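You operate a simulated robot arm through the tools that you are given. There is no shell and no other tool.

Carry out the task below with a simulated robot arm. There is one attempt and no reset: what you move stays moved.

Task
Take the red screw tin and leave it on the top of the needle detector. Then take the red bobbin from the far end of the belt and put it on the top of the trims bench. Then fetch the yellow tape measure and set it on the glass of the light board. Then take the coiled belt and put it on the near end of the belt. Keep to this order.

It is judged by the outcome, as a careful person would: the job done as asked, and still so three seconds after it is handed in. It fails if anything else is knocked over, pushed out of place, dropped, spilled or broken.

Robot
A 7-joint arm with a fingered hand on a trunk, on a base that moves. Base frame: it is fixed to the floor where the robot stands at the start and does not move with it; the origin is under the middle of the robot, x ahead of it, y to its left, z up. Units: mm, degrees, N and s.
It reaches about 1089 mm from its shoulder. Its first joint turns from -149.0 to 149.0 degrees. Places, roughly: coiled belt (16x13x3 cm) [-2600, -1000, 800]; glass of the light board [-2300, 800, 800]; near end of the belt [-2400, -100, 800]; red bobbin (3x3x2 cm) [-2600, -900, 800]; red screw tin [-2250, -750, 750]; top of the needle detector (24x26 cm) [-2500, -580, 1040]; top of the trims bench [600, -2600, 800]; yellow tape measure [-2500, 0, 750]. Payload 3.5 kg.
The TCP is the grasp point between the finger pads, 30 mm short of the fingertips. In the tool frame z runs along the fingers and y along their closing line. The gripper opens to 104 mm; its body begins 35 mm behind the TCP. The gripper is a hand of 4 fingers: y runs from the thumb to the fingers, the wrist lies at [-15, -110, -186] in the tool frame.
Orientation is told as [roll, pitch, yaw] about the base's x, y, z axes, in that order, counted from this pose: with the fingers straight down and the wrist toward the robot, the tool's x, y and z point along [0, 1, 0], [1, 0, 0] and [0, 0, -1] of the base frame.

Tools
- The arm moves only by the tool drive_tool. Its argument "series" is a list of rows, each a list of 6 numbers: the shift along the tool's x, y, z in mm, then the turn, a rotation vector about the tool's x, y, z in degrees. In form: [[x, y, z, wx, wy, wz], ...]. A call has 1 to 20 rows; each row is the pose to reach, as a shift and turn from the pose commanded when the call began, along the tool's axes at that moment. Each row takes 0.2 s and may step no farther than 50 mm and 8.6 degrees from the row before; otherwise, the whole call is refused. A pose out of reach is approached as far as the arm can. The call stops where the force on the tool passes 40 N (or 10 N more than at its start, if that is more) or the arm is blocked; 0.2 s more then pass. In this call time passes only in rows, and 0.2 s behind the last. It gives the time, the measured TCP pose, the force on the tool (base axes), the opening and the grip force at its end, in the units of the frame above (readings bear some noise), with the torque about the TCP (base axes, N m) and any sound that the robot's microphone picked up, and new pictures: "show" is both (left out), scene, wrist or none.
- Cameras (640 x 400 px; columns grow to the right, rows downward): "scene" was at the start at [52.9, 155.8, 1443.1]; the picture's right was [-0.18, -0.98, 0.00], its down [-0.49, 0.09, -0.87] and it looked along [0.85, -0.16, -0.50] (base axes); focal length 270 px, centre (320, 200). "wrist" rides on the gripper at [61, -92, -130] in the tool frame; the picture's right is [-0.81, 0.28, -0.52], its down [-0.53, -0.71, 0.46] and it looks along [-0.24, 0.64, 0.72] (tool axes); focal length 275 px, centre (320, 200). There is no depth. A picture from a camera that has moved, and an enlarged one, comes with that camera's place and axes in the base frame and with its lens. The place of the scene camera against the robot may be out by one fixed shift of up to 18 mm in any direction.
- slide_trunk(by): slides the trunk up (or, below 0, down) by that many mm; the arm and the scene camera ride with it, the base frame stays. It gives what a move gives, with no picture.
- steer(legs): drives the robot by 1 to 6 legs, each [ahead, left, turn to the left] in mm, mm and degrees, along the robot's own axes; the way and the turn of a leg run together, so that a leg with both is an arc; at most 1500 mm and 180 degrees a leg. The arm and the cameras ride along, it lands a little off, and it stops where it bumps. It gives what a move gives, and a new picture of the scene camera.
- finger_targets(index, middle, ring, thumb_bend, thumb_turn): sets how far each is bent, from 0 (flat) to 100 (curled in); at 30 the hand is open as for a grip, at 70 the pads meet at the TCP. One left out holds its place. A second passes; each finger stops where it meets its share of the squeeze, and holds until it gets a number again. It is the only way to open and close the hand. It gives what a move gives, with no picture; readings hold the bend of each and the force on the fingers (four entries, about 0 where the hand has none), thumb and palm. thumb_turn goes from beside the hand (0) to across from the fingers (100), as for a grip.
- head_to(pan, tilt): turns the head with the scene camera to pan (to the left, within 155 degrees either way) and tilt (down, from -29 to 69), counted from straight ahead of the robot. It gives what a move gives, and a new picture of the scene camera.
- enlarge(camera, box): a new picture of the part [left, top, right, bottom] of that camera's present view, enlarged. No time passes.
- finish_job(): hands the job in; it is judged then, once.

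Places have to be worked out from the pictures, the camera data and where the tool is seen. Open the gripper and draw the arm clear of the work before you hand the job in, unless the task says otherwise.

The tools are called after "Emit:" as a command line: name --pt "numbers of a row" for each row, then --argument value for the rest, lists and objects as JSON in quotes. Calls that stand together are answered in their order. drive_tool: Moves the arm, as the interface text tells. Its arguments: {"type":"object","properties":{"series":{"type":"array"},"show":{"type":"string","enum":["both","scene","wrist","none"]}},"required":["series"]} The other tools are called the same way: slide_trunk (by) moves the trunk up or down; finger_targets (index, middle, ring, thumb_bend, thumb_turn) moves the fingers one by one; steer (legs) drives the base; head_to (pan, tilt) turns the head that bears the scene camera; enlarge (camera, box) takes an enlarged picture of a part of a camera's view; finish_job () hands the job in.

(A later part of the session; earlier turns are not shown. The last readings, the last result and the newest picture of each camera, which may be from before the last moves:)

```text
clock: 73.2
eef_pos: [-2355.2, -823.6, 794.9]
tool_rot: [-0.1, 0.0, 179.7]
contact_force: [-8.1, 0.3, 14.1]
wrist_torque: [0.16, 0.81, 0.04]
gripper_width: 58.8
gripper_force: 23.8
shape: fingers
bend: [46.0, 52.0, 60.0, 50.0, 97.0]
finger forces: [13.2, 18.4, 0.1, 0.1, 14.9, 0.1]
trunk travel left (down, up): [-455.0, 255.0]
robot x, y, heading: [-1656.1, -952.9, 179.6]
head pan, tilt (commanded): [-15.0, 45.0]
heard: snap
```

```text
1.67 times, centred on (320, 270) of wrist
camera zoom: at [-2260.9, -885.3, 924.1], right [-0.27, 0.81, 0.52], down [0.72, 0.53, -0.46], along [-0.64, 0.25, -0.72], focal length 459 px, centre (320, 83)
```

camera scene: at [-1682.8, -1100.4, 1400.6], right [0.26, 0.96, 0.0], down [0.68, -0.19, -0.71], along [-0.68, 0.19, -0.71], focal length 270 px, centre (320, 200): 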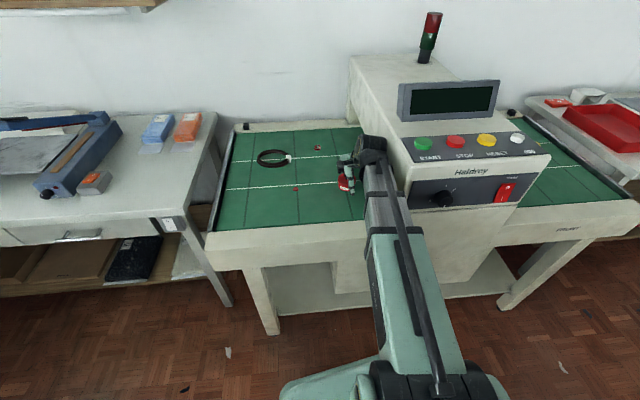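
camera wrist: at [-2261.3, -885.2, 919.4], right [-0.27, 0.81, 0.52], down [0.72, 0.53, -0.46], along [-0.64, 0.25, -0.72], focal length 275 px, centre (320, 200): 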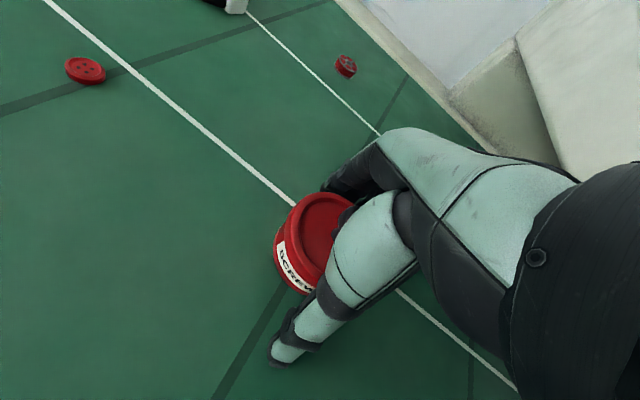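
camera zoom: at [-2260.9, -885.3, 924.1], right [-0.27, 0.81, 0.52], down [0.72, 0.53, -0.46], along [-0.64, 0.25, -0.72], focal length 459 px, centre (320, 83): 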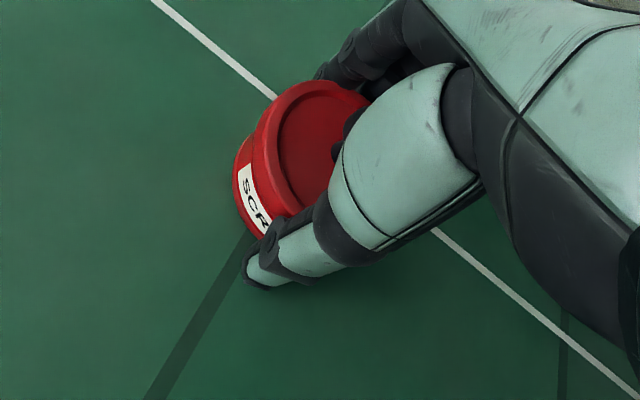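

A snap was heard and the lid looks a little displaced on the body. I look closely before doing anything more.

Emit:
enlarge --camera "wrist" --box '[265, 180, 365, 270]'

Emit:
enlarge --camera "scene" --box '[320, 140, 400, 200]'

```text
4.44 times, centred on (315, 225) of wrist
camera zoom: at [-2260.9, -885.3, 924.1], right [-0.27, 0.81, 0.52], down [0.72, 0.53, -0.46], along [-0.64, 0.25, -0.72], focal length 1224 px, centre (342, 89)
```

zoom: 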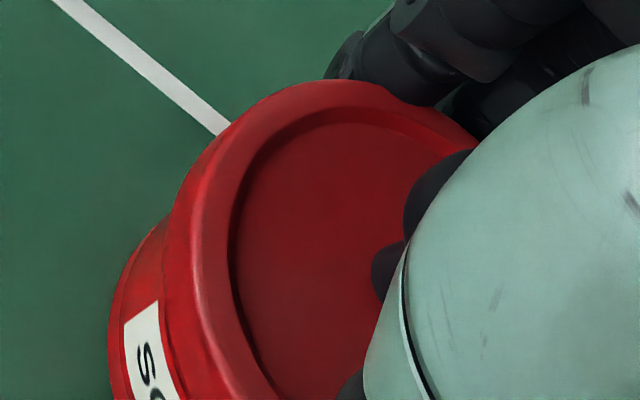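

```text
6.67 times, centred on (360, 170) of scene
camera zoom: at [-1682.1, -1100.6, 1400.7], right [0.26, 0.96, 0.0], down [0.68, -0.19, -0.71], along [-0.68, 0.19, -0.71], focal length 1802 px, centre (53, 400)
```

zoom: 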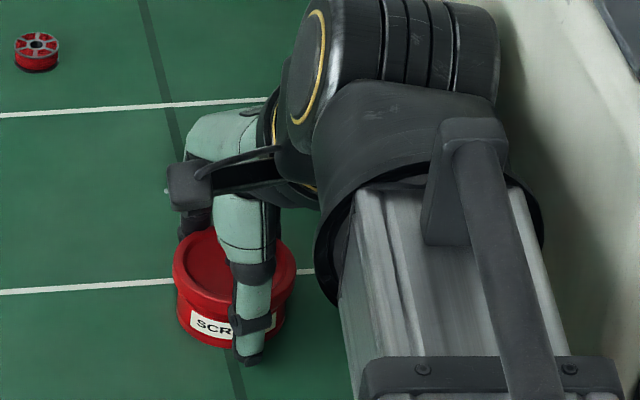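

The lid seems shifted about 3 mm against the body. I release the grip to see the tin's true state.

Emit:
finger_targets --index 30 --middle 30 --ring 30 --thumb_bend 30

Emit:
enlarge --camera "wrist" --box '[240, 170, 400, 290]'

Emit:
enlarge --camera "scene" --box '[320, 140, 400, 200]'

```text
clock: 74.2
eef_pos: [-2354.6, -823.4, 793.5]
tool_rot: [0.0, 0.0, 179.7]
contact_force: [-0.5, -0.3, 0.5]
wrist_torque: [-0.02, 0.0, -0.01]
gripper_width: 102.8
gripper_force: 0.1
shape: fingers
bend: [30.0, 30.0, 30.0, 30.0, 97.0]
finger forces: [0.0, 0.0, 0.0, 0.0, 0.0, 0.0]
trunk travel left (down, up): [-455.0, 255.0]
robot x, y, heading: [-1657.2, -952.0, 179.6]
head pan, tilt (commanded): [-15.0, 45.0]
heard: snap
```

```text
3.33 times, centred on (320, 230) of wrist
camera zoom: at [-2261.0, -885.2, 923.2], right [-0.27, 0.81, 0.52], down [0.72, 0.53, -0.46], along [-0.64, 0.25, -0.72], focal length 918 px, centre (320, 100)
```

zoom: 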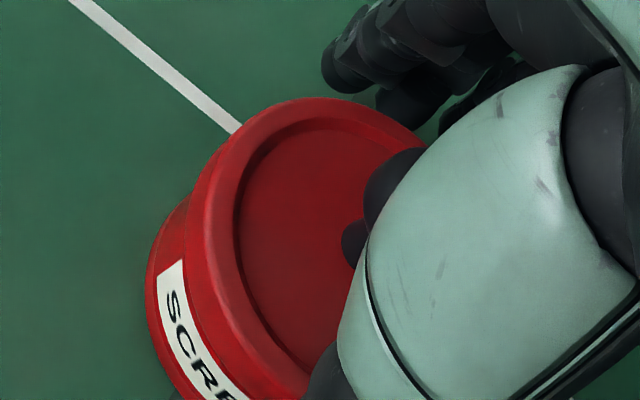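

```text
6.67 times, centred on (360, 170) of scene
camera zoom: at [-1682.8, -1100.4, 1400.6], right [0.26, 0.96, 0.0], down [0.68, -0.19, -0.71], along [-0.68, 0.19, -0.71], focal length 1802 px, centre (53, 400)
```

zoom: 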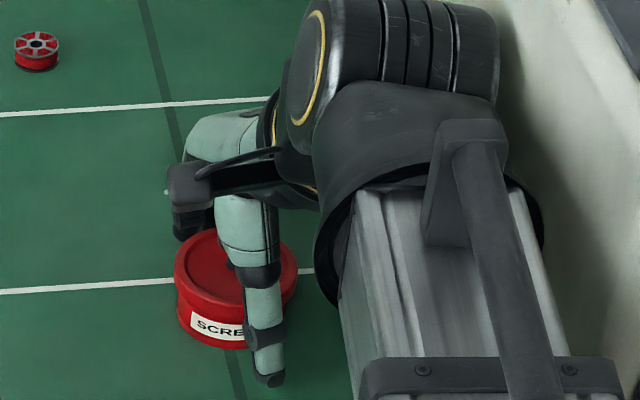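

A second snap came on release. I compare with the same crop as before the grip.

Emit:
enlarge --camera "wrist" --box '[220, 150, 420, 390]'

Emit:
enlarge --camera "scene" --box '[335, 160, 375, 195]'

```text
1.67 times, centred on (320, 270) of wrist
camera zoom: at [-2261.0, -885.2, 923.2], right [-0.27, 0.81, 0.52], down [0.72, 0.53, -0.46], along [-0.64, 0.25, -0.72], focal length 459 px, centre (320, 83)
```

zoom: 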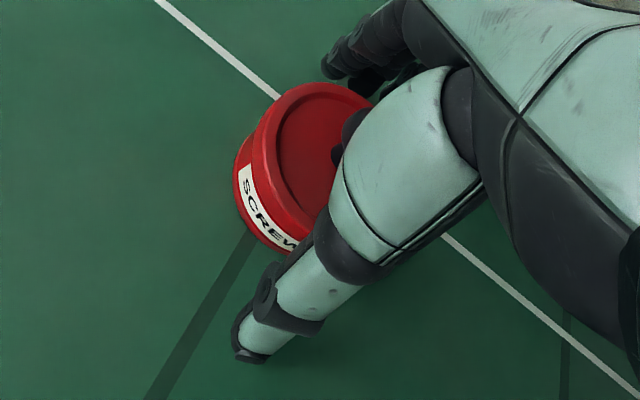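

```text
11.43 times, centred on (355, 178) of scene
camera zoom: at [-1682.8, -1100.4, 1400.6], right [0.26, 0.96, 0.0], down [0.68, -0.19, -0.71], along [-0.68, 0.19, -0.71], focal length 3089 px, centre (-80, 457)
```

zoom: 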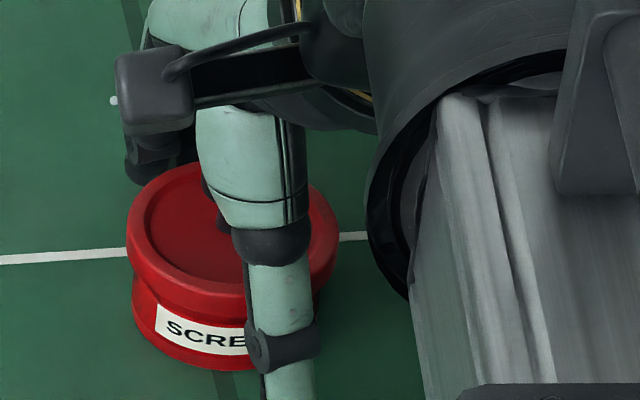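

The lid now looks seated again, so squeezing hard at lid height pops it; the lid skirt spans about z 775–790 and the body about 760–775. I close again in small steps, watching the forces, to find a gentle grip low on the body.

Emit:
finger_targets --index 42 --middle 42 --ring 42 --thumb_bend 44

Emit:
enlarge --camera "wrist" --box '[240, 170, 400, 290]'

Emit:
enlarge --camera "scene" --box '[335, 160, 375, 195]'

```text
clock: 75.2
eef_pos: [-2354.6, -825.0, 794.9]
tool_rot: [0.0, 0.0, 179.6]
contact_force: [0.8, -0.1, 1.4]
wrist_torque: [0.01, 0.04, 0.05]
gripper_width: 71.8
gripper_force: 1.1
shape: fingers
bend: [42.0, 41.0, 42.0, 43.0, 97.0]
finger forces: [0.0, 1.5, 0.1, 0.0, 1.0, 0.0]
trunk travel left (down, up): [-455.0, 255.0]
robot x, y, heading: [-1658.1, -952.0, 179.5]
head pan, tilt (commanded): [-15.0, 45.0]
```

```text
3.33 times, centred on (320, 230) of wrist
camera zoom: at [-2261.0, -885.1, 923.3], right [-0.27, 0.81, 0.52], down [0.72, 0.53, -0.46], along [-0.64, 0.25, -0.72], focal length 918 px, centre (320, 100)
```

zoom: 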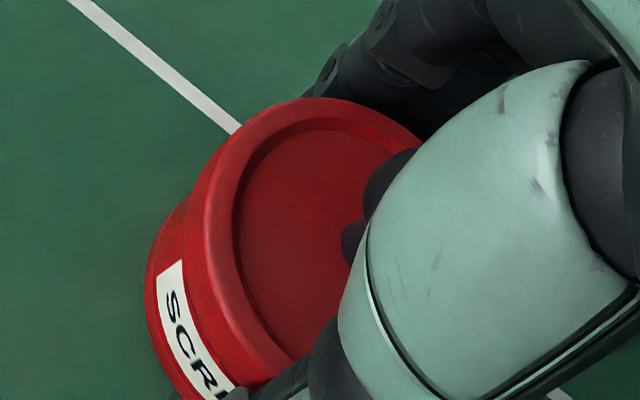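

```text
11.43 times, centred on (355, 178) of scene
camera zoom: at [-1682.7, -1100.4, 1400.6], right [0.26, 0.96, 0.0], down [0.68, -0.19, -0.71], along [-0.68, 0.19, -0.71], focal length 3089 px, centre (-80, 457)
```

zoom: 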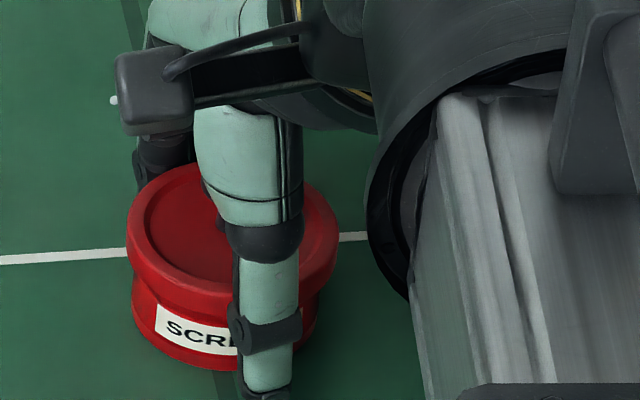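

The small upward force suggests the curling fingertips touch the belt (they swing lower as they bend). I raise 5 mm and close in small steps.

Emit:
drive_tool --pt "0 0 -5 0 0 0" --show "none"

Emit:
finger_targets --index 44 --middle 44 --ring 44 --thumb_bend 45

Emit:
finger_targets --index 46 --middle 46 --ring 46 --thumb_bend 47

```text
clock: 75.6
eef_pos: [-2354.3, -823.5, 798.9]
tool_rot: [0.0, 0.1, 179.7]
contact_force: [0.0, -0.1, -1.3]
wrist_torque: [-0.02, -0.01, -0.01]
gripper_width: 71.6
gripper_force: 0.7
shape: fingers
bend: [42.0, 42.0, 42.0, 43.0, 97.0]
finger forces: [0.0, 0.0, 0.0, 0.1, 0.6, 0.0]
trunk travel left (down, up): [-455.0, 255.0]
robot x, y, heading: [-1658.9, -953.4, 179.7]
head pan, tilt (commanded): [-15.0, 45.0]
```

```text
clock: 76.6
eef_pos: [-2354.3, -825.2, 800.4]
tool_rot: [0.0, -0.1, 179.7]
contact_force: [1.6, -0.8, -0.6]
wrist_torque: [0.04, 0.03, -0.01]
gripper_width: 68.4
gripper_force: 0.3
shape: fingers
bend: [44.0, 44.0, 44.0, 44.0, 97.0]
finger forces: [0.0, 0.0, 0.0, 0.0, 1.0, 0.1]
trunk travel left (down, up): [-455.0, 255.0]
robot x, y, heading: [-1655.0, -953.5, 179.7]
head pan, tilt (commanded): [-15.0, 45.0]
```

```text
clock: 77.6
eef_pos: [-2354.2, -822.5, 799.8]
tool_rot: [0.0, 0.0, 179.7]
contact_force: [0.0, 0.2, 0.8]
wrist_torque: [0.01, 0.0, -0.01]
gripper_width: 65.5
gripper_force: 0.9
shape: fingers
bend: [45.0, 46.0, 46.0, 45.0, 97.0]
finger forces: [1.2, 0.0, 0.0, 0.1, 1.9, 0.1]
trunk travel left (down, up): [-455.0, 255.0]
robot x, y, heading: [-1658.8, -951.9, 179.7]
head pan, tilt (commanded): [-15.0, 45.0]
```

Index and thumb now touch lightly at 65 mm width. I look, then go on in small steps.

Emit:
finger_targets --index 47 --middle 49 --ring 47 --thumb_bend 47

Emit:
enlarge --camera "wrist" --box '[240, 170, 400, 290]'

Emit:
enlarge --camera "scene" --box '[335, 160, 375, 195]'

```text
clock: 78.6
eef_pos: [-2354.6, -823.0, 799.0]
tool_rot: [0.0, 0.0, 179.7]
contact_force: [0.4, 0.3, 0.1]
wrist_torque: [0.02, 0.02, 0.01]
gripper_width: 65.1
gripper_force: 1.2
shape: fingers
bend: [45.0, 49.0, 47.0, 45.0, 97.0]
finger forces: [1.7, 0.1, 0.1, 0.0, 2.0, 0.0]
trunk travel left (down, up): [-455.0, 255.0]
robot x, y, heading: [-1656.4, -951.3, 179.7]
head pan, tilt (commanded): [-15.0, 45.0]
```

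```text
3.33 times, centred on (320, 230) of wrist
camera zoom: at [-2261.4, -884.8, 928.9], right [-0.27, 0.81, 0.52], down [0.72, 0.53, -0.46], along [-0.64, 0.25, -0.72], focal length 918 px, centre (320, 100)
```

zoom: 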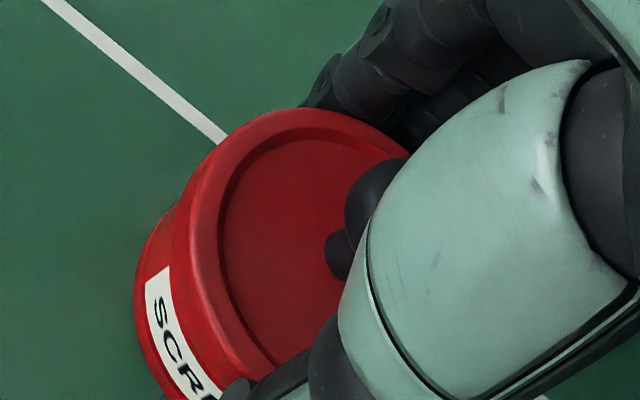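

```text
11.43 times, centred on (355, 178) of scene
camera zoom: at [-1682.8, -1100.4, 1400.6], right [0.26, 0.96, 0.0], down [0.68, -0.19, -0.71], along [-0.68, 0.19, -0.71], focal length 3089 px, centre (-80, 457)
```

zoom: 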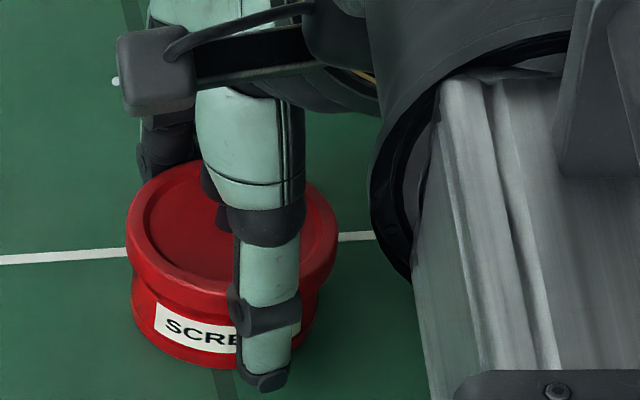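

The lid circle fits a centre at [-2354.5, -824.3] with radius 31, right at the TCP; index and thumb oppose each other. I increase the pinch gently to about 6 N while watching the lid.

Emit:
finger_targets --index 51 --middle 51 --ring 50 --thumb_bend 51

Emit:
enlarge --camera "wrist" --box '[240, 170, 400, 290]'

```text
clock: 79.6
eef_pos: [-2354.0, -823.8, 799.3]
tool_rot: [-0.1, 0.0, 179.7]
contact_force: [0.6, -0.4, 0.5]
wrist_torque: [-0.04, -0.01, 0.0]
gripper_width: 62.1
gripper_force: 5.2
shape: fingers
bend: [46.0, 50.0, 50.0, 47.0, 97.0]
finger forces: [4.5, 0.4, 0.0, 0.0, 5.3, 0.1]
trunk travel left (down, up): [-455.0, 255.0]
robot x, y, heading: [-1655.7, -956.9, 179.8]
head pan, tilt (commanded): [-15.0, 45.0]
```

```text
3.33 times, centred on (320, 230) of wrist
camera zoom: at [-2261.4, -884.8, 928.9], right [-0.27, 0.81, 0.52], down [0.72, 0.53, -0.46], along [-0.64, 0.25, -0.72], focal length 918 px, centre (320, 100)
```

zoom: 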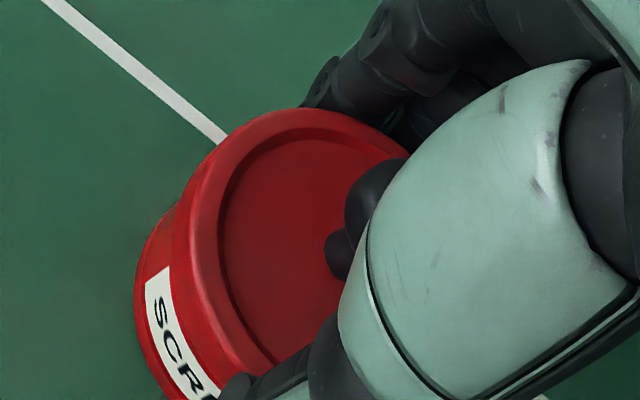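

The pinch is about 5 N each without disturbing the lid. I lift 12 mm slowly to test whether the whole tin comes along.

Emit:
drive_tool --pt "0 0 -3 0 0 0" --pt "0 0 -6 0 0 0" --pt "0 0 -9 0 0 0" --pt "0 0 -12 0 0 0" --show "both"

Emit:
enlarge --camera "wrist" --box '[240, 170, 400, 290]'

Emit:
enlarge --camera "scene" --box '[335, 160, 375, 195]'

```text
clock: 80.6
eef_pos: [-2353.5, -822.0, 810.3]
tool_rot: [0.0, 0.1, 179.7]
contact_force: [0.0, 0.6, -2.2]
wrist_torque: [0.03, 0.02, 0.02]
gripper_width: 61.5
gripper_force: 3.9
shape: fingers
bend: [47.0, 51.0, 50.0, 47.0, 97.0]
finger forces: [4.1, 0.2, 0.0, 0.0, 4.0, 0.1]
trunk travel left (down, up): [-455.0, 255.0]
robot x, y, heading: [-1657.4, -952.0, 179.7]
head pan, tilt (commanded): [-15.0, 45.0]
camera scene: at [-1683.0, -1100.3, 1400.6], right [0.26, 0.96, 0.0], down [0.68, -0.19, -0.71], along [-0.68, 0.19, -0.71], focal length 270 px, centre (320, 200)
camera wrist: at [-2261.1, -884.2, 939.9], right [-0.27, 0.81, 0.52], down [0.72, 0.53, -0.46], along [-0.64, 0.25, -0.72], focal length 275 px, centre (320, 200)
```

scene: 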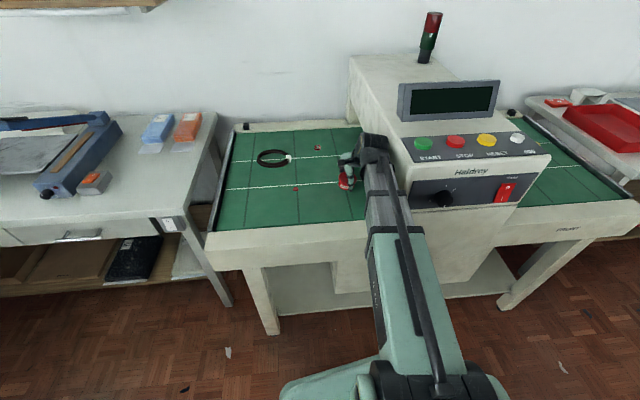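
wrist: 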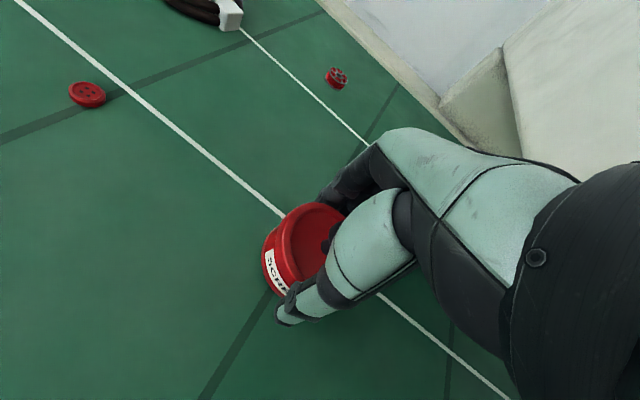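

```text
3.33 times, centred on (320, 230) of wrist
camera zoom: at [-2261.1, -884.2, 939.9], right [-0.27, 0.81, 0.52], down [0.72, 0.53, -0.46], along [-0.64, 0.25, -0.72], focal length 918 px, centre (320, 100)
```

zoom: 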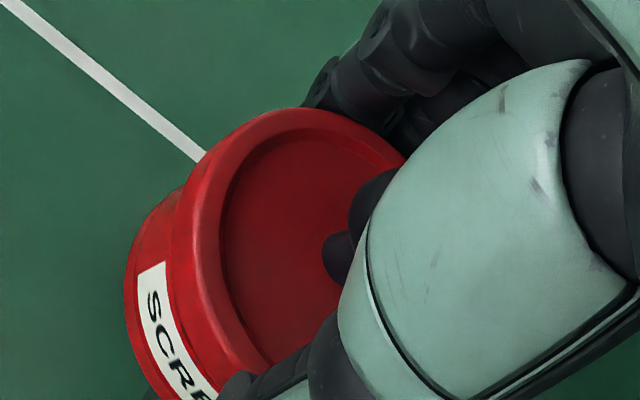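

```text
11.43 times, centred on (355, 178) of scene
camera zoom: at [-1683.0, -1100.3, 1400.6], right [0.26, 0.96, 0.0], down [0.68, -0.19, -0.71], along [-0.68, 0.19, -0.71], focal length 3089 px, centre (-80, 457)
```

zoom: 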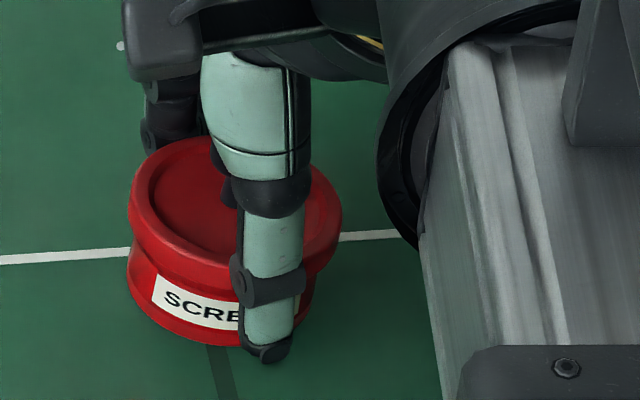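

The tin is off the belt (about 2.2 N weight). I zoom tighter to check whether lid and body are still seated together.

Emit:
enlarge --camera "wrist" --box '[255, 195, 335, 305]'

Emit:
enlarge --camera "scene" --box '[338, 165, 368, 190]'

```text
3.64 times, centred on (295, 250) of wrist
camera zoom: at [-2261.1, -884.2, 939.9], right [-0.27, 0.81, 0.52], down [0.72, 0.53, -0.46], along [-0.64, 0.25, -0.72], focal length 1001 px, centre (411, 18)
```

zoom: 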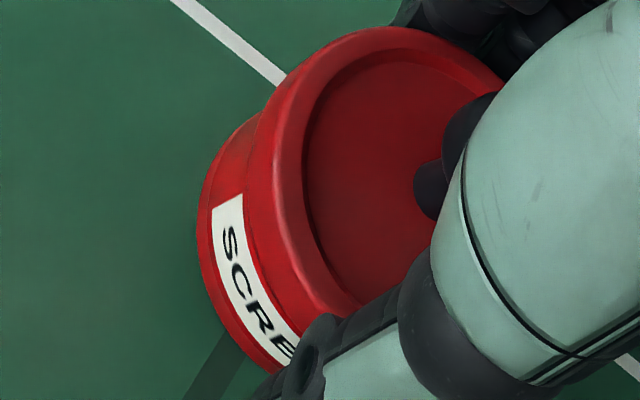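

```text
16.00 times, centred on (353, 178) of scene
camera zoom: at [-1683.0, -1100.3, 1400.6], right [0.26, 0.96, 0.0], down [0.68, -0.19, -0.71], along [-0.68, 0.19, -0.71], focal length 4325 px, centre (-208, 560)
```

zoom: 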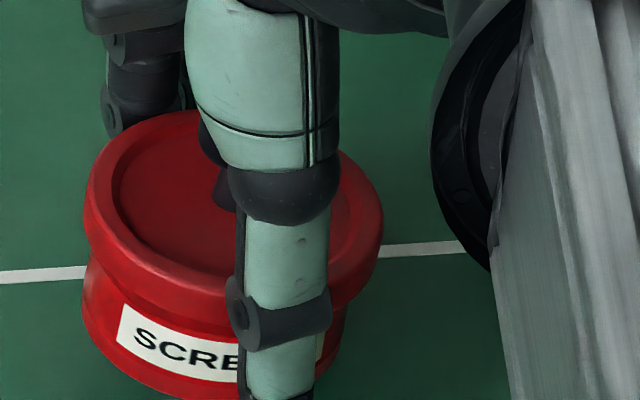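

The tin leans several degrees because only thumb and index pinch it. I set it back down, add the middle finger for a three-point grip, and lift again.

Emit:
drive_tool --pt "0 0 4 0 0 0" --pt "0 0 8 0 0 0" --pt "0 0 11 0 0 0" --show "none"

Emit:
finger_targets --index 51 --middle 54 --ring 50 --thumb_bend 53

Emit:
enlarge --camera "wrist" --box '[240, 170, 400, 290]'

Emit:
enlarge --camera "scene" --box '[335, 160, 375, 195]'

```text
clock: 81.4
eef_pos: [-2354.6, -823.6, 800.1]
tool_rot: [-0.1, 0.0, 179.7]
contact_force: [-0.9, -2.3, 2.2]
wrist_torque: [0.01, -0.02, 0.02]
gripper_width: 61.5
gripper_force: 5.7
shape: fingers
bend: [47.0, 51.0, 50.0, 47.0, 97.0]
finger forces: [5.4, 0.6, 0.1, 0.1, 5.1, 0.0]
trunk travel left (down, up): [-455.0, 255.0]
robot x, y, heading: [-1658.1, -955.3, 179.3]
head pan, tilt (commanded): [-15.0, 45.0]
```

```text
clock: 82.4
eef_pos: [-2354.7, -822.7, 800.6]
tool_rot: [0.0, 0.1, 179.7]
contact_force: [-1.0, -0.6, 2.4]
wrist_torque: [-0.01, 0.04, 0.01]
gripper_width: 61.6
gripper_force: 7.3
shape: fingers
bend: [46.0, 52.0, 50.0, 48.0, 97.0]
finger forces: [5.1, 2.2, 0.0, 0.0, 6.9, 0.1]
trunk travel left (down, up): [-455.0, 255.0]
robot x, y, heading: [-1656.5, -957.8, 179.9]
head pan, tilt (commanded): [-15.0, 45.0]
```

```text
3.33 times, centred on (320, 230) of wrist
camera zoom: at [-2261.1, -884.3, 928.9], right [-0.27, 0.81, 0.52], down [0.72, 0.53, -0.46], along [-0.64, 0.25, -0.72], focal length 918 px, centre (320, 100)
```

zoom: 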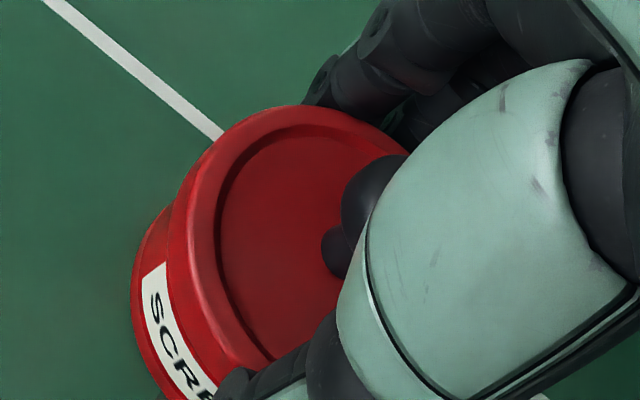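

```text
11.43 times, centred on (355, 178) of scene
camera zoom: at [-1682.6, -1100.5, 1400.6], right [0.26, 0.96, 0.0], down [0.68, -0.19, -0.71], along [-0.68, 0.19, -0.71], focal length 3089 px, centre (-80, 457)
```

zoom: 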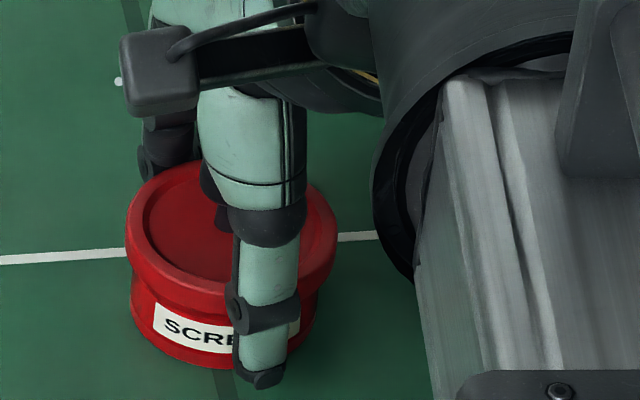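

All three fingers hold now (5, 2 and 7 N) with no snap. I lift again 15 mm and check the tilt.

Emit:
drive_tool --pt "0 0 -3 0 0 0" --pt "0 0 -6 0 0 0" --pt "0 0 -9 0 0 0" --pt "0 0 -12 0 0 0" --pt "0 0 -15 0 0 0" --show "none"

Emit:
enlarge --camera "wrist" --box '[240, 170, 400, 290]'

Emit:
enlarge --camera "scene" --box '[335, 155, 375, 190]'

```text
clock: 83.6
eef_pos: [-2353.3, -823.7, 815.8]
tool_rot: [0.0, 0.0, 179.7]
contact_force: [-0.1, -0.1, -1.5]
wrist_torque: [0.01, 0.03, -0.02]
gripper_width: 61.0
gripper_force: 5.6
shape: fingers
bend: [46.0, 52.0, 50.0, 48.0, 97.0]
finger forces: [4.5, 1.7, 0.0, 0.0, 5.6, 0.0]
trunk travel left (down, up): [-455.0, 255.0]
robot x, y, heading: [-1657.4, -955.0, 179.9]
head pan, tilt (commanded): [-15.0, 45.0]
heard: snap
```

```text
3.33 times, centred on (320, 230) of wrist
camera zoom: at [-2261.5, -884.5, 944.7], right [-0.27, 0.81, 0.52], down [0.72, 0.53, -0.46], along [-0.64, 0.25, -0.72], focal length 918 px, centre (320, 100)
```

zoom: 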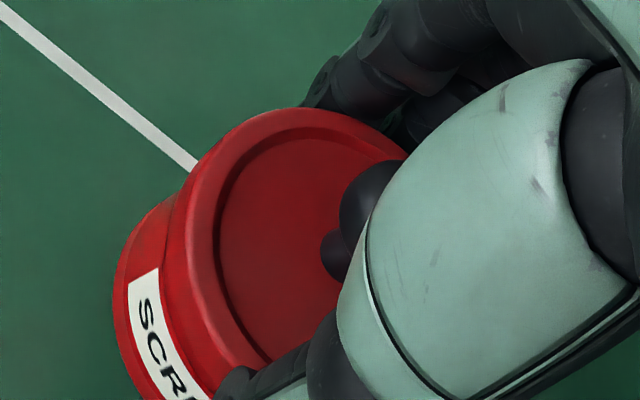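

```text
11.43 times, centred on (355, 172) of scene
camera zoom: at [-1683.0, -1100.3, 1400.6], right [0.26, 0.96, 0.0], down [0.68, -0.19, -0.71], along [-0.68, 0.19, -0.71], focal length 3089 px, centre (-80, 514)
```

zoom: 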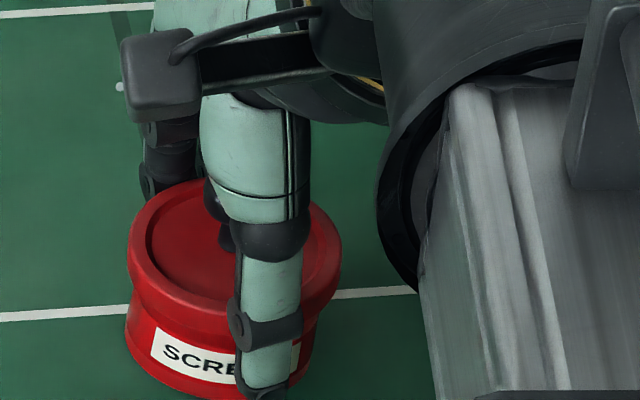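

A snap came while lifting: the fingers hold mostly the lid skirt, and the lid is parting from the body. I set it straight back down.

Emit:
drive_tool --pt "0 0 4 0 0 0" --pt "0 0 8 0 0 0" --pt "0 0 12 0 0 0" --pt "0 0 15 0 0 0" --show "none"

Emit:
enlarge --camera "wrist" --box '[240, 170, 400, 290]'

Emit:
enlarge --camera "scene" --box '[335, 160, 375, 195]'

```text
clock: 84.6
eef_pos: [-2353.8, -822.8, 800.6]
tool_rot: [0.1, 0.0, 179.7]
contact_force: [1.9, -2.4, 6.0]
wrist_torque: [-0.01, -0.03, -0.04]
gripper_width: 61.4
gripper_force: 7.8
shape: fingers
bend: [46.0, 52.0, 50.0, 48.0, 96.0]
finger forces: [5.0, 2.1, 0.0, 0.0, 8.7, 0.0]
trunk travel left (down, up): [-455.0, 255.0]
robot x, y, heading: [-1659.2, -952.7, 179.8]
head pan, tilt (commanded): [-15.0, 45.0]
```

```text
3.33 times, centred on (320, 230) of wrist
camera zoom: at [-2261.1, -884.4, 929.4], right [-0.27, 0.81, 0.52], down [0.72, 0.53, -0.46], along [-0.64, 0.25, -0.72], focal length 918 px, centre (320, 100)
```

zoom: 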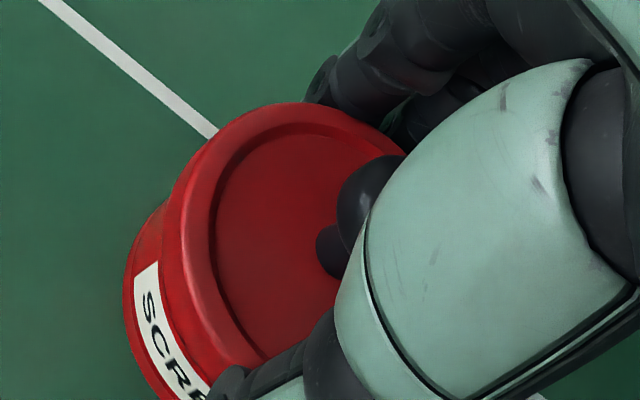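

```text
11.43 times, centred on (355, 178) of scene
camera zoom: at [-1682.2, -1100.7, 1400.7], right [0.26, 0.96, 0.0], down [0.68, -0.19, -0.71], along [-0.68, 0.19, -0.71], focal length 3089 px, centre (-80, 457)
```

zoom: 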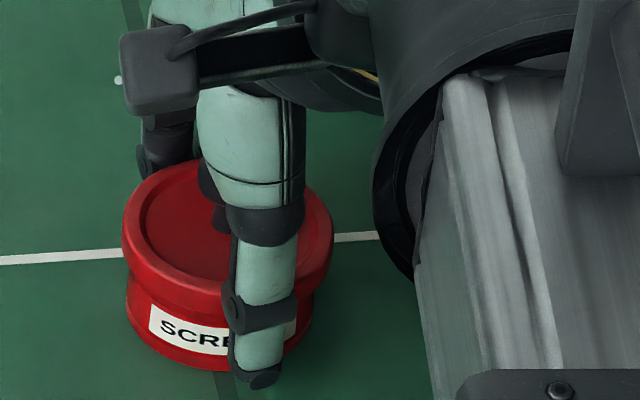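

The tin is back on the belt. I open the hand to see whether the lid seats again.

Emit:
finger_targets --index 34 --middle 34 --ring 34 --thumb_bend 34

Emit:
drive_tool --pt "0 0 -30 0 0 0" --pt "0 0 -70 0 0 0" --pt "0 0 -110 0 0 0" --show "both"

Emit:
enlarge --camera "wrist" --box '[180, 230, 340, 350]'

Emit:
enlarge --camera "scene" --box '[335, 160, 375, 195]'

```text
clock: 85.6
eef_pos: [-2354.0, -823.5, 799.7]
tool_rot: [0.0, -0.1, 179.8]
contact_force: [-0.9, -0.2, -0.6]
wrist_torque: [-0.02, 0.03, 0.04]
gripper_width: 92.8
gripper_force: 0.0
shape: fingers
bend: [34.0, 34.0, 34.0, 34.0, 97.0]
finger forces: [0.1, 0.0, 0.0, 0.1, 0.0, 0.0]
trunk travel left (down, up): [-455.0, 255.0]
robot x, y, heading: [-1658.0, -954.2, 179.9]
head pan, tilt (commanded): [-15.0, 45.0]
heard: snap
```

```text
clock: 86.4
eef_pos: [-2353.9, -821.5, 909.0]
tool_rot: [0.0, -0.2, 179.6]
contact_force: [-0.7, -0.5, -0.7]
wrist_torque: [-0.05, 0.01, -0.04]
gripper_width: 92.9
gripper_force: 0.1
shape: fingers
bend: [34.0, 34.0, 34.0, 34.0, 97.0]
finger forces: [0.1, 0.0, 0.1, 0.1, 0.0, 0.0]
trunk travel left (down, up): [-455.0, 255.0]
robot x, y, heading: [-1658.2, -955.5, 179.8]
head pan, tilt (commanded): [-15.0, 45.0]
camera scene: at [-1682.8, -1100.4, 1400.6], right [0.26, 0.96, 0.0], down [0.68, -0.19, -0.71], along [-0.68, 0.19, -0.71], focal length 270 px, centre (320, 200)
camera wrist: at [-2260.5, -883.0, 1038.5], right [-0.27, 0.81, 0.52], down [0.72, 0.53, -0.46], along [-0.64, 0.25, -0.72], focal length 275 px, centre (320, 200)
```

scene: 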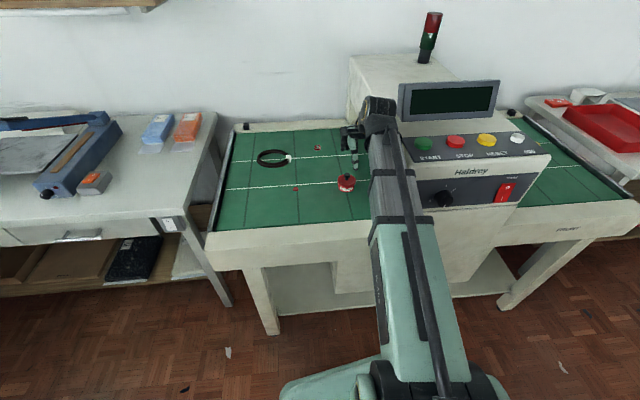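
wrist: 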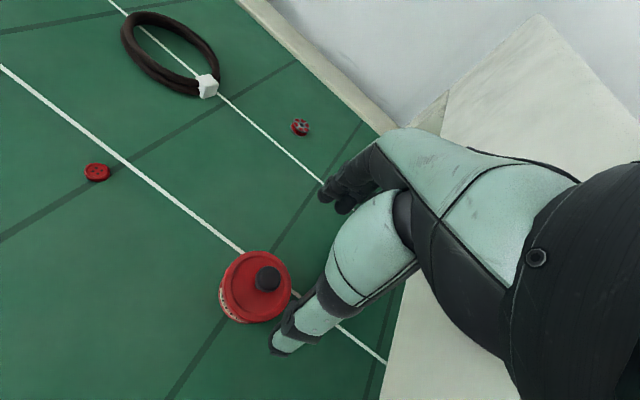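

```text
3.33 times, centred on (260, 290) of wrist
camera zoom: at [-2260.5, -883.0, 1038.5], right [-0.27, 0.81, 0.52], down [0.72, 0.53, -0.46], along [-0.64, 0.25, -0.72], focal length 918 px, centre (520, -100)
```

zoom: 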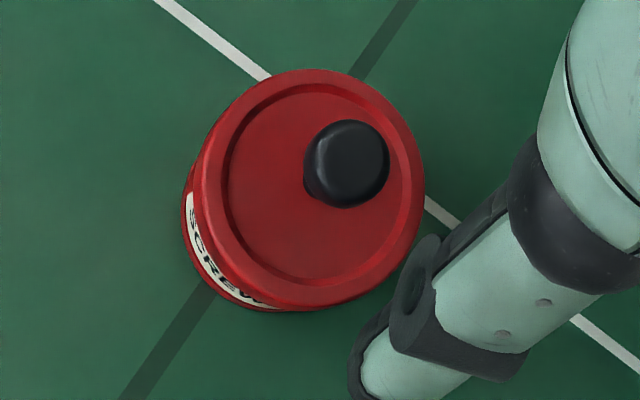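

```text
11.43 times, centred on (355, 178) of scene
camera zoom: at [-1682.8, -1100.4, 1400.6], right [0.26, 0.96, 0.0], down [0.68, -0.19, -0.71], along [-0.68, 0.19, -0.71], focal length 3089 px, centre (-80, 457)
```

zoom: 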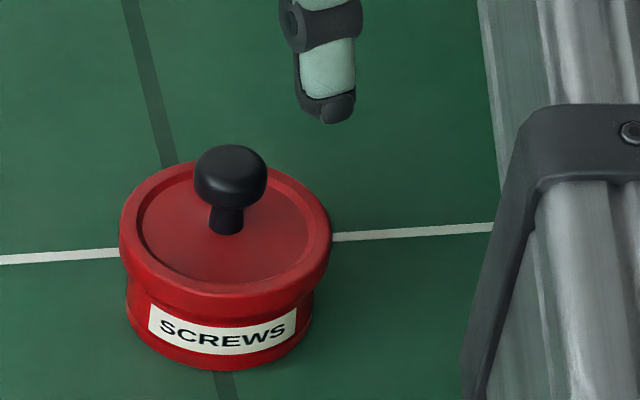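

The lid reseated (its skirt overhangs the body by about 4 mm, body Ø57, lid Ø64, knob on top), so a top-down pinch only grabs the lid. I will instead roll the hand about 55° so thumb and index slip under the lid's lip from the far-end side and hold the body itself.

Emit:
drive_tool --pt "4 0 0 0 -8 0" --pt "8 0 0 0 -16 0" --pt "12 0 0 0 -24 0" --pt "16 0 0 0 -32 0" --pt "20 0 0 0 -40 0" --pt "20 0 0 0 -48 0" --pt "20 0 0 0 -55 0" --show "both"

```text
clock: 88.0
eef_pos: [-2353.6, -842.6, 909.7]
tool_rot: [-55.1, 0.1, 179.7]
contact_force: [1.2, -0.4, -0.6]
wrist_torque: [0.02, 0.01, -0.01]
gripper_width: 92.8
gripper_force: 0.1
shape: fingers
bend: [34.0, 34.0, 34.0, 34.0, 97.0]
finger forces: [0.1, 0.1, 0.0, 0.0, 0.0, 0.1]
trunk travel left (down, up): [-455.0, 255.0]
robot x, y, heading: [-1656.1, -953.5, 179.8]
head pan, tilt (commanded): [-15.0, 45.0]
camera scene: at [-1682.9, -1100.4, 1400.6], right [0.26, 0.96, 0.0], down [0.68, -0.19, -0.71], along [-0.68, 0.19, -0.71], focal length 270 px, centre (320, 200)
camera wrist: at [-2261.7, -985.1, 932.6], right [-0.27, 0.04, 0.96], down [0.72, 0.67, 0.18], along [-0.64, 0.74, -0.21], focal length 275 px, centre (320, 200)
```

scene: 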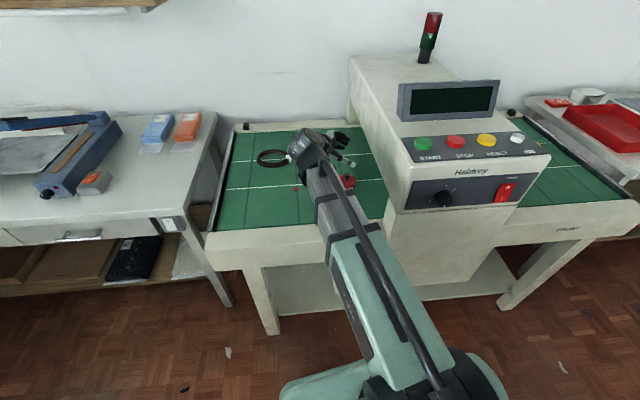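
wrist: 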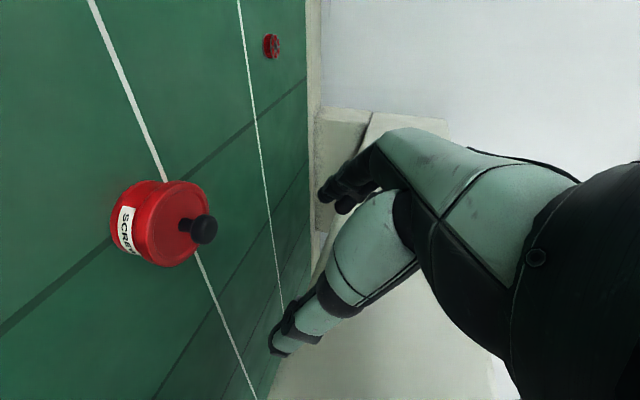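

The roll worked nicely and the wrist camera now sees the tin from the side. I enlarge it to measure body and lid heights.

Emit:
enlarge --camera "wrist" --box '[90, 160, 250, 290]'

Emit:
enlarge --camera "scene" --box '[280, 110, 400, 210]'

```text
3.08 times, centred on (170, 225) of wrist
camera zoom: at [-2261.7, -985.1, 932.6], right [-0.27, 0.04, 0.96], down [0.72, 0.67, 0.18], along [-0.64, 0.74, -0.21], focal length 847 px, centre (782, 123)
```

zoom: 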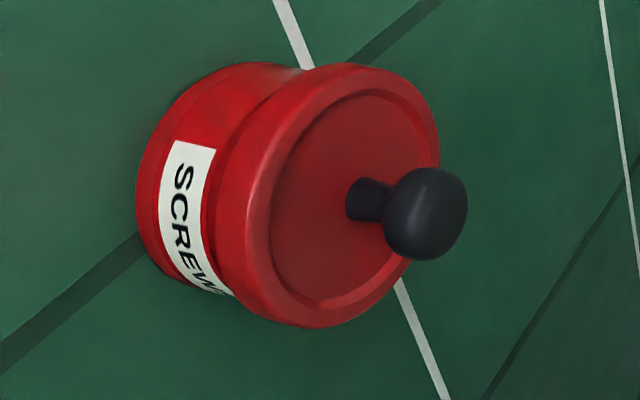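

```text
4.00 times, centred on (340, 160) of scene
camera zoom: at [-1682.9, -1100.4, 1400.6], right [0.26, 0.96, 0.0], down [0.68, -0.19, -0.71], along [-0.68, 0.19, -0.71], focal length 1081 px, centre (240, 360)
```

zoom: 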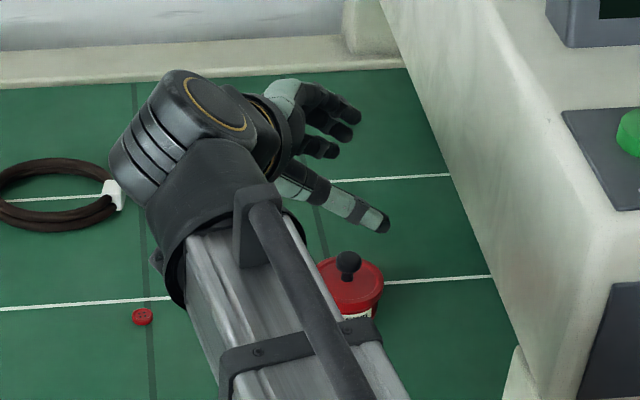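

The side view puts the belt at about z 753, lid skirt z 778–789, body exposed 753–778. I descend straight down so the thumb and index tips straddle the body at about z 766.

Emit:
drive_tool --pt "25 0 17 0 0 0" --pt "50 0 34 0 0 0" --pt "70 0 48 0 0 0" --pt "85 0 58 0 0 0" --pt "92 0 63 0 0 0" --show "both"

Emit:
enlarge --camera "wrist" --box '[200, 130, 400, 370]'

Emit:
enlarge --camera "scene" --box '[300, 130, 400, 210]'

```text
clock: 89.2
eef_pos: [-2355.6, -843.6, 797.4]
tool_rot: [-55.1, 0.0, 179.7]
contact_force: [-0.5, -0.5, 0.2]
wrist_torque: [-0.02, 0.0, 0.03]
gripper_width: 93.0
gripper_force: 0.0
shape: fingers
bend: [34.0, 34.0, 34.0, 34.0, 97.0]
finger forces: [0.1, 0.0, 0.0, 0.0, 0.0, 0.0]
trunk travel left (down, up): [-455.0, 255.0]
robot x, y, heading: [-1657.6, -954.3, 179.9]
head pan, tilt (commanded): [-15.0, 45.0]
camera scene: at [-1682.9, -1100.4, 1400.6], right [0.26, 0.96, 0.0], down [0.68, -0.19, -0.71], along [-0.68, 0.19, -0.71], focal length 270 px, centre (320, 200)
camera wrist: at [-2263.3, -985.3, 821.3], right [-0.27, 0.04, 0.96], down [0.72, 0.67, 0.18], along [-0.64, 0.74, -0.22], focal length 275 px, centre (320, 200)
```

scene: 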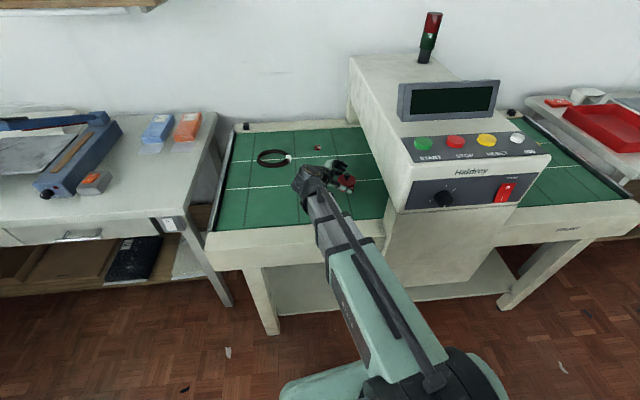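
wrist: 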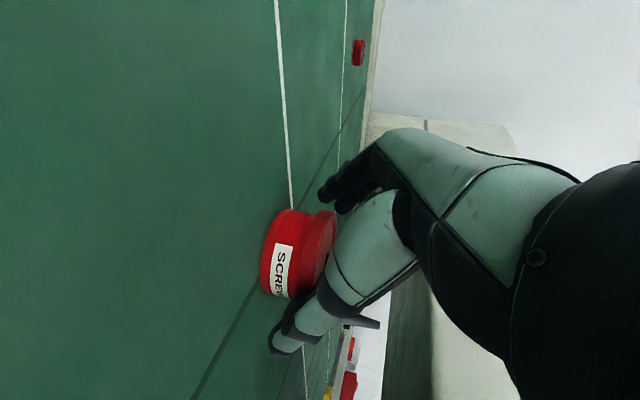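

```text
1.67 times, centred on (300, 250) of wrist
camera zoom: at [-2263.3, -985.3, 821.3], right [-0.27, 0.04, 0.96], down [0.72, 0.67, 0.18], along [-0.64, 0.74, -0.22], focal length 459 px, centre (353, 117)
```

zoom: 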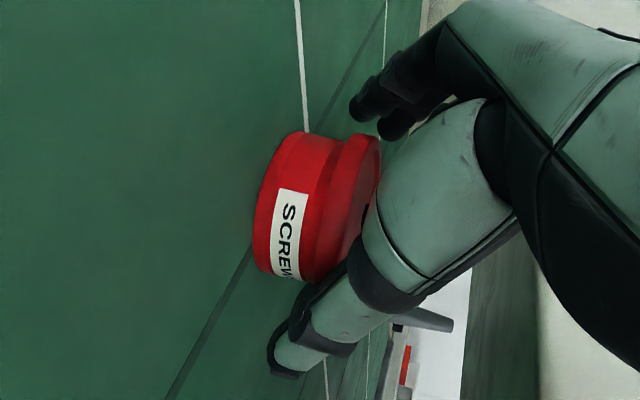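

```text
5.00 times, centred on (350, 170) of scene
camera zoom: at [-1682.9, -1100.4, 1400.6], right [0.26, 0.96, 0.0], down [0.68, -0.19, -0.71], along [-0.68, 0.19, -0.71], focal length 1352 px, centre (170, 350)
```

zoom: 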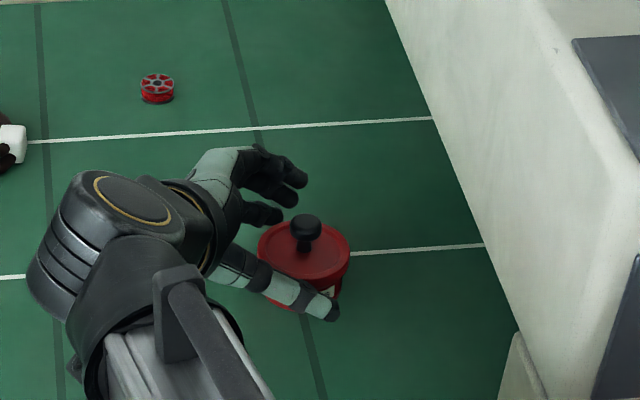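

Thumb and fingers straddle the tin well and the lid's lip is above them. I go the last 11 mm down.

Emit:
drive_tool --pt "3 -1 2 0 0 0" --pt "6 -1 4 0 0 0" --pt "9 -1 6.3 0 0 0" --show "none"

Emit:
finger_targets --index 44 --middle 36 --ring 36 --thumb_bend 45

Emit:
enlarge --camera "wrist" --box '[240, 170, 400, 370]'

Emit:
enlarge --camera "scene" --box '[320, 150, 380, 200]'

```text
clock: 90.0
eef_pos: [-2354.6, -844.2, 787.9]
tool_rot: [-55.0, 0.0, 179.7]
contact_force: [0.6, 0.4, 0.0]
wrist_torque: [0.01, -0.01, 0.01]
gripper_width: 93.0
gripper_force: 0.2
shape: fingers
bend: [34.0, 34.0, 34.0, 34.0, 97.0]
finger forces: [0.0, 0.0, 0.0, 0.1, 0.0, 0.1]
trunk travel left (down, up): [-455.0, 255.0]
robot x, y, heading: [-1655.0, -952.7, 179.8]
head pan, tilt (commanded): [-15.0, 45.0]
```

```text
clock: 91.0
eef_pos: [-2354.1, -844.2, 786.8]
tool_rot: [-55.1, 0.1, 179.6]
contact_force: [-0.1, 0.5, 0.3]
wrist_torque: [-0.02, 0.01, 0.0]
gripper_width: 66.9
gripper_force: 0.0
shape: fingers
bend: [44.0, 36.0, 36.0, 45.0, 97.0]
finger forces: [0.1, 0.0, 0.0, 0.0, 0.1, 0.0]
trunk travel left (down, up): [-455.0, 255.0]
robot x, y, heading: [-1659.4, -953.9, 179.5]
head pan, tilt (commanded): [-15.0, 45.0]
```

```text
2.00 times, centred on (320, 270) of wrist
camera zoom: at [-2262.3, -986.0, 810.9], right [-0.27, 0.04, 0.96], down [0.72, 0.67, 0.18], along [-0.64, 0.74, -0.22], focal length 551 px, centre (320, 60)
```

zoom: 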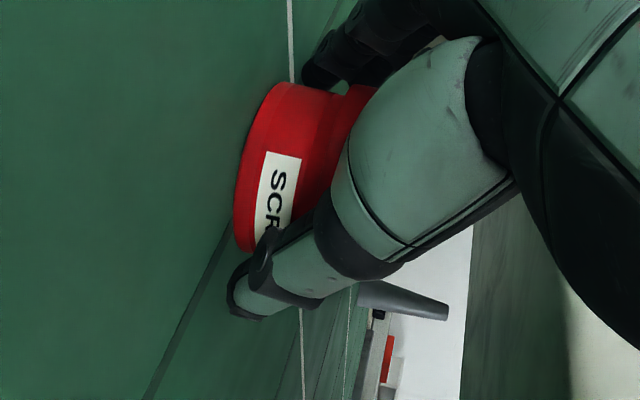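

```text
8.00 times, centred on (350, 175) of scene
camera zoom: at [-1682.8, -1100.4, 1400.6], right [0.26, 0.96, 0.0], down [0.68, -0.19, -0.71], along [-0.68, 0.19, -0.71], focal length 2162 px, centre (80, 400)
```

zoom: 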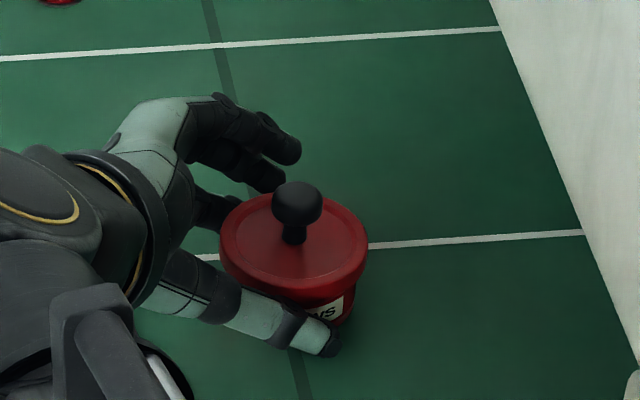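

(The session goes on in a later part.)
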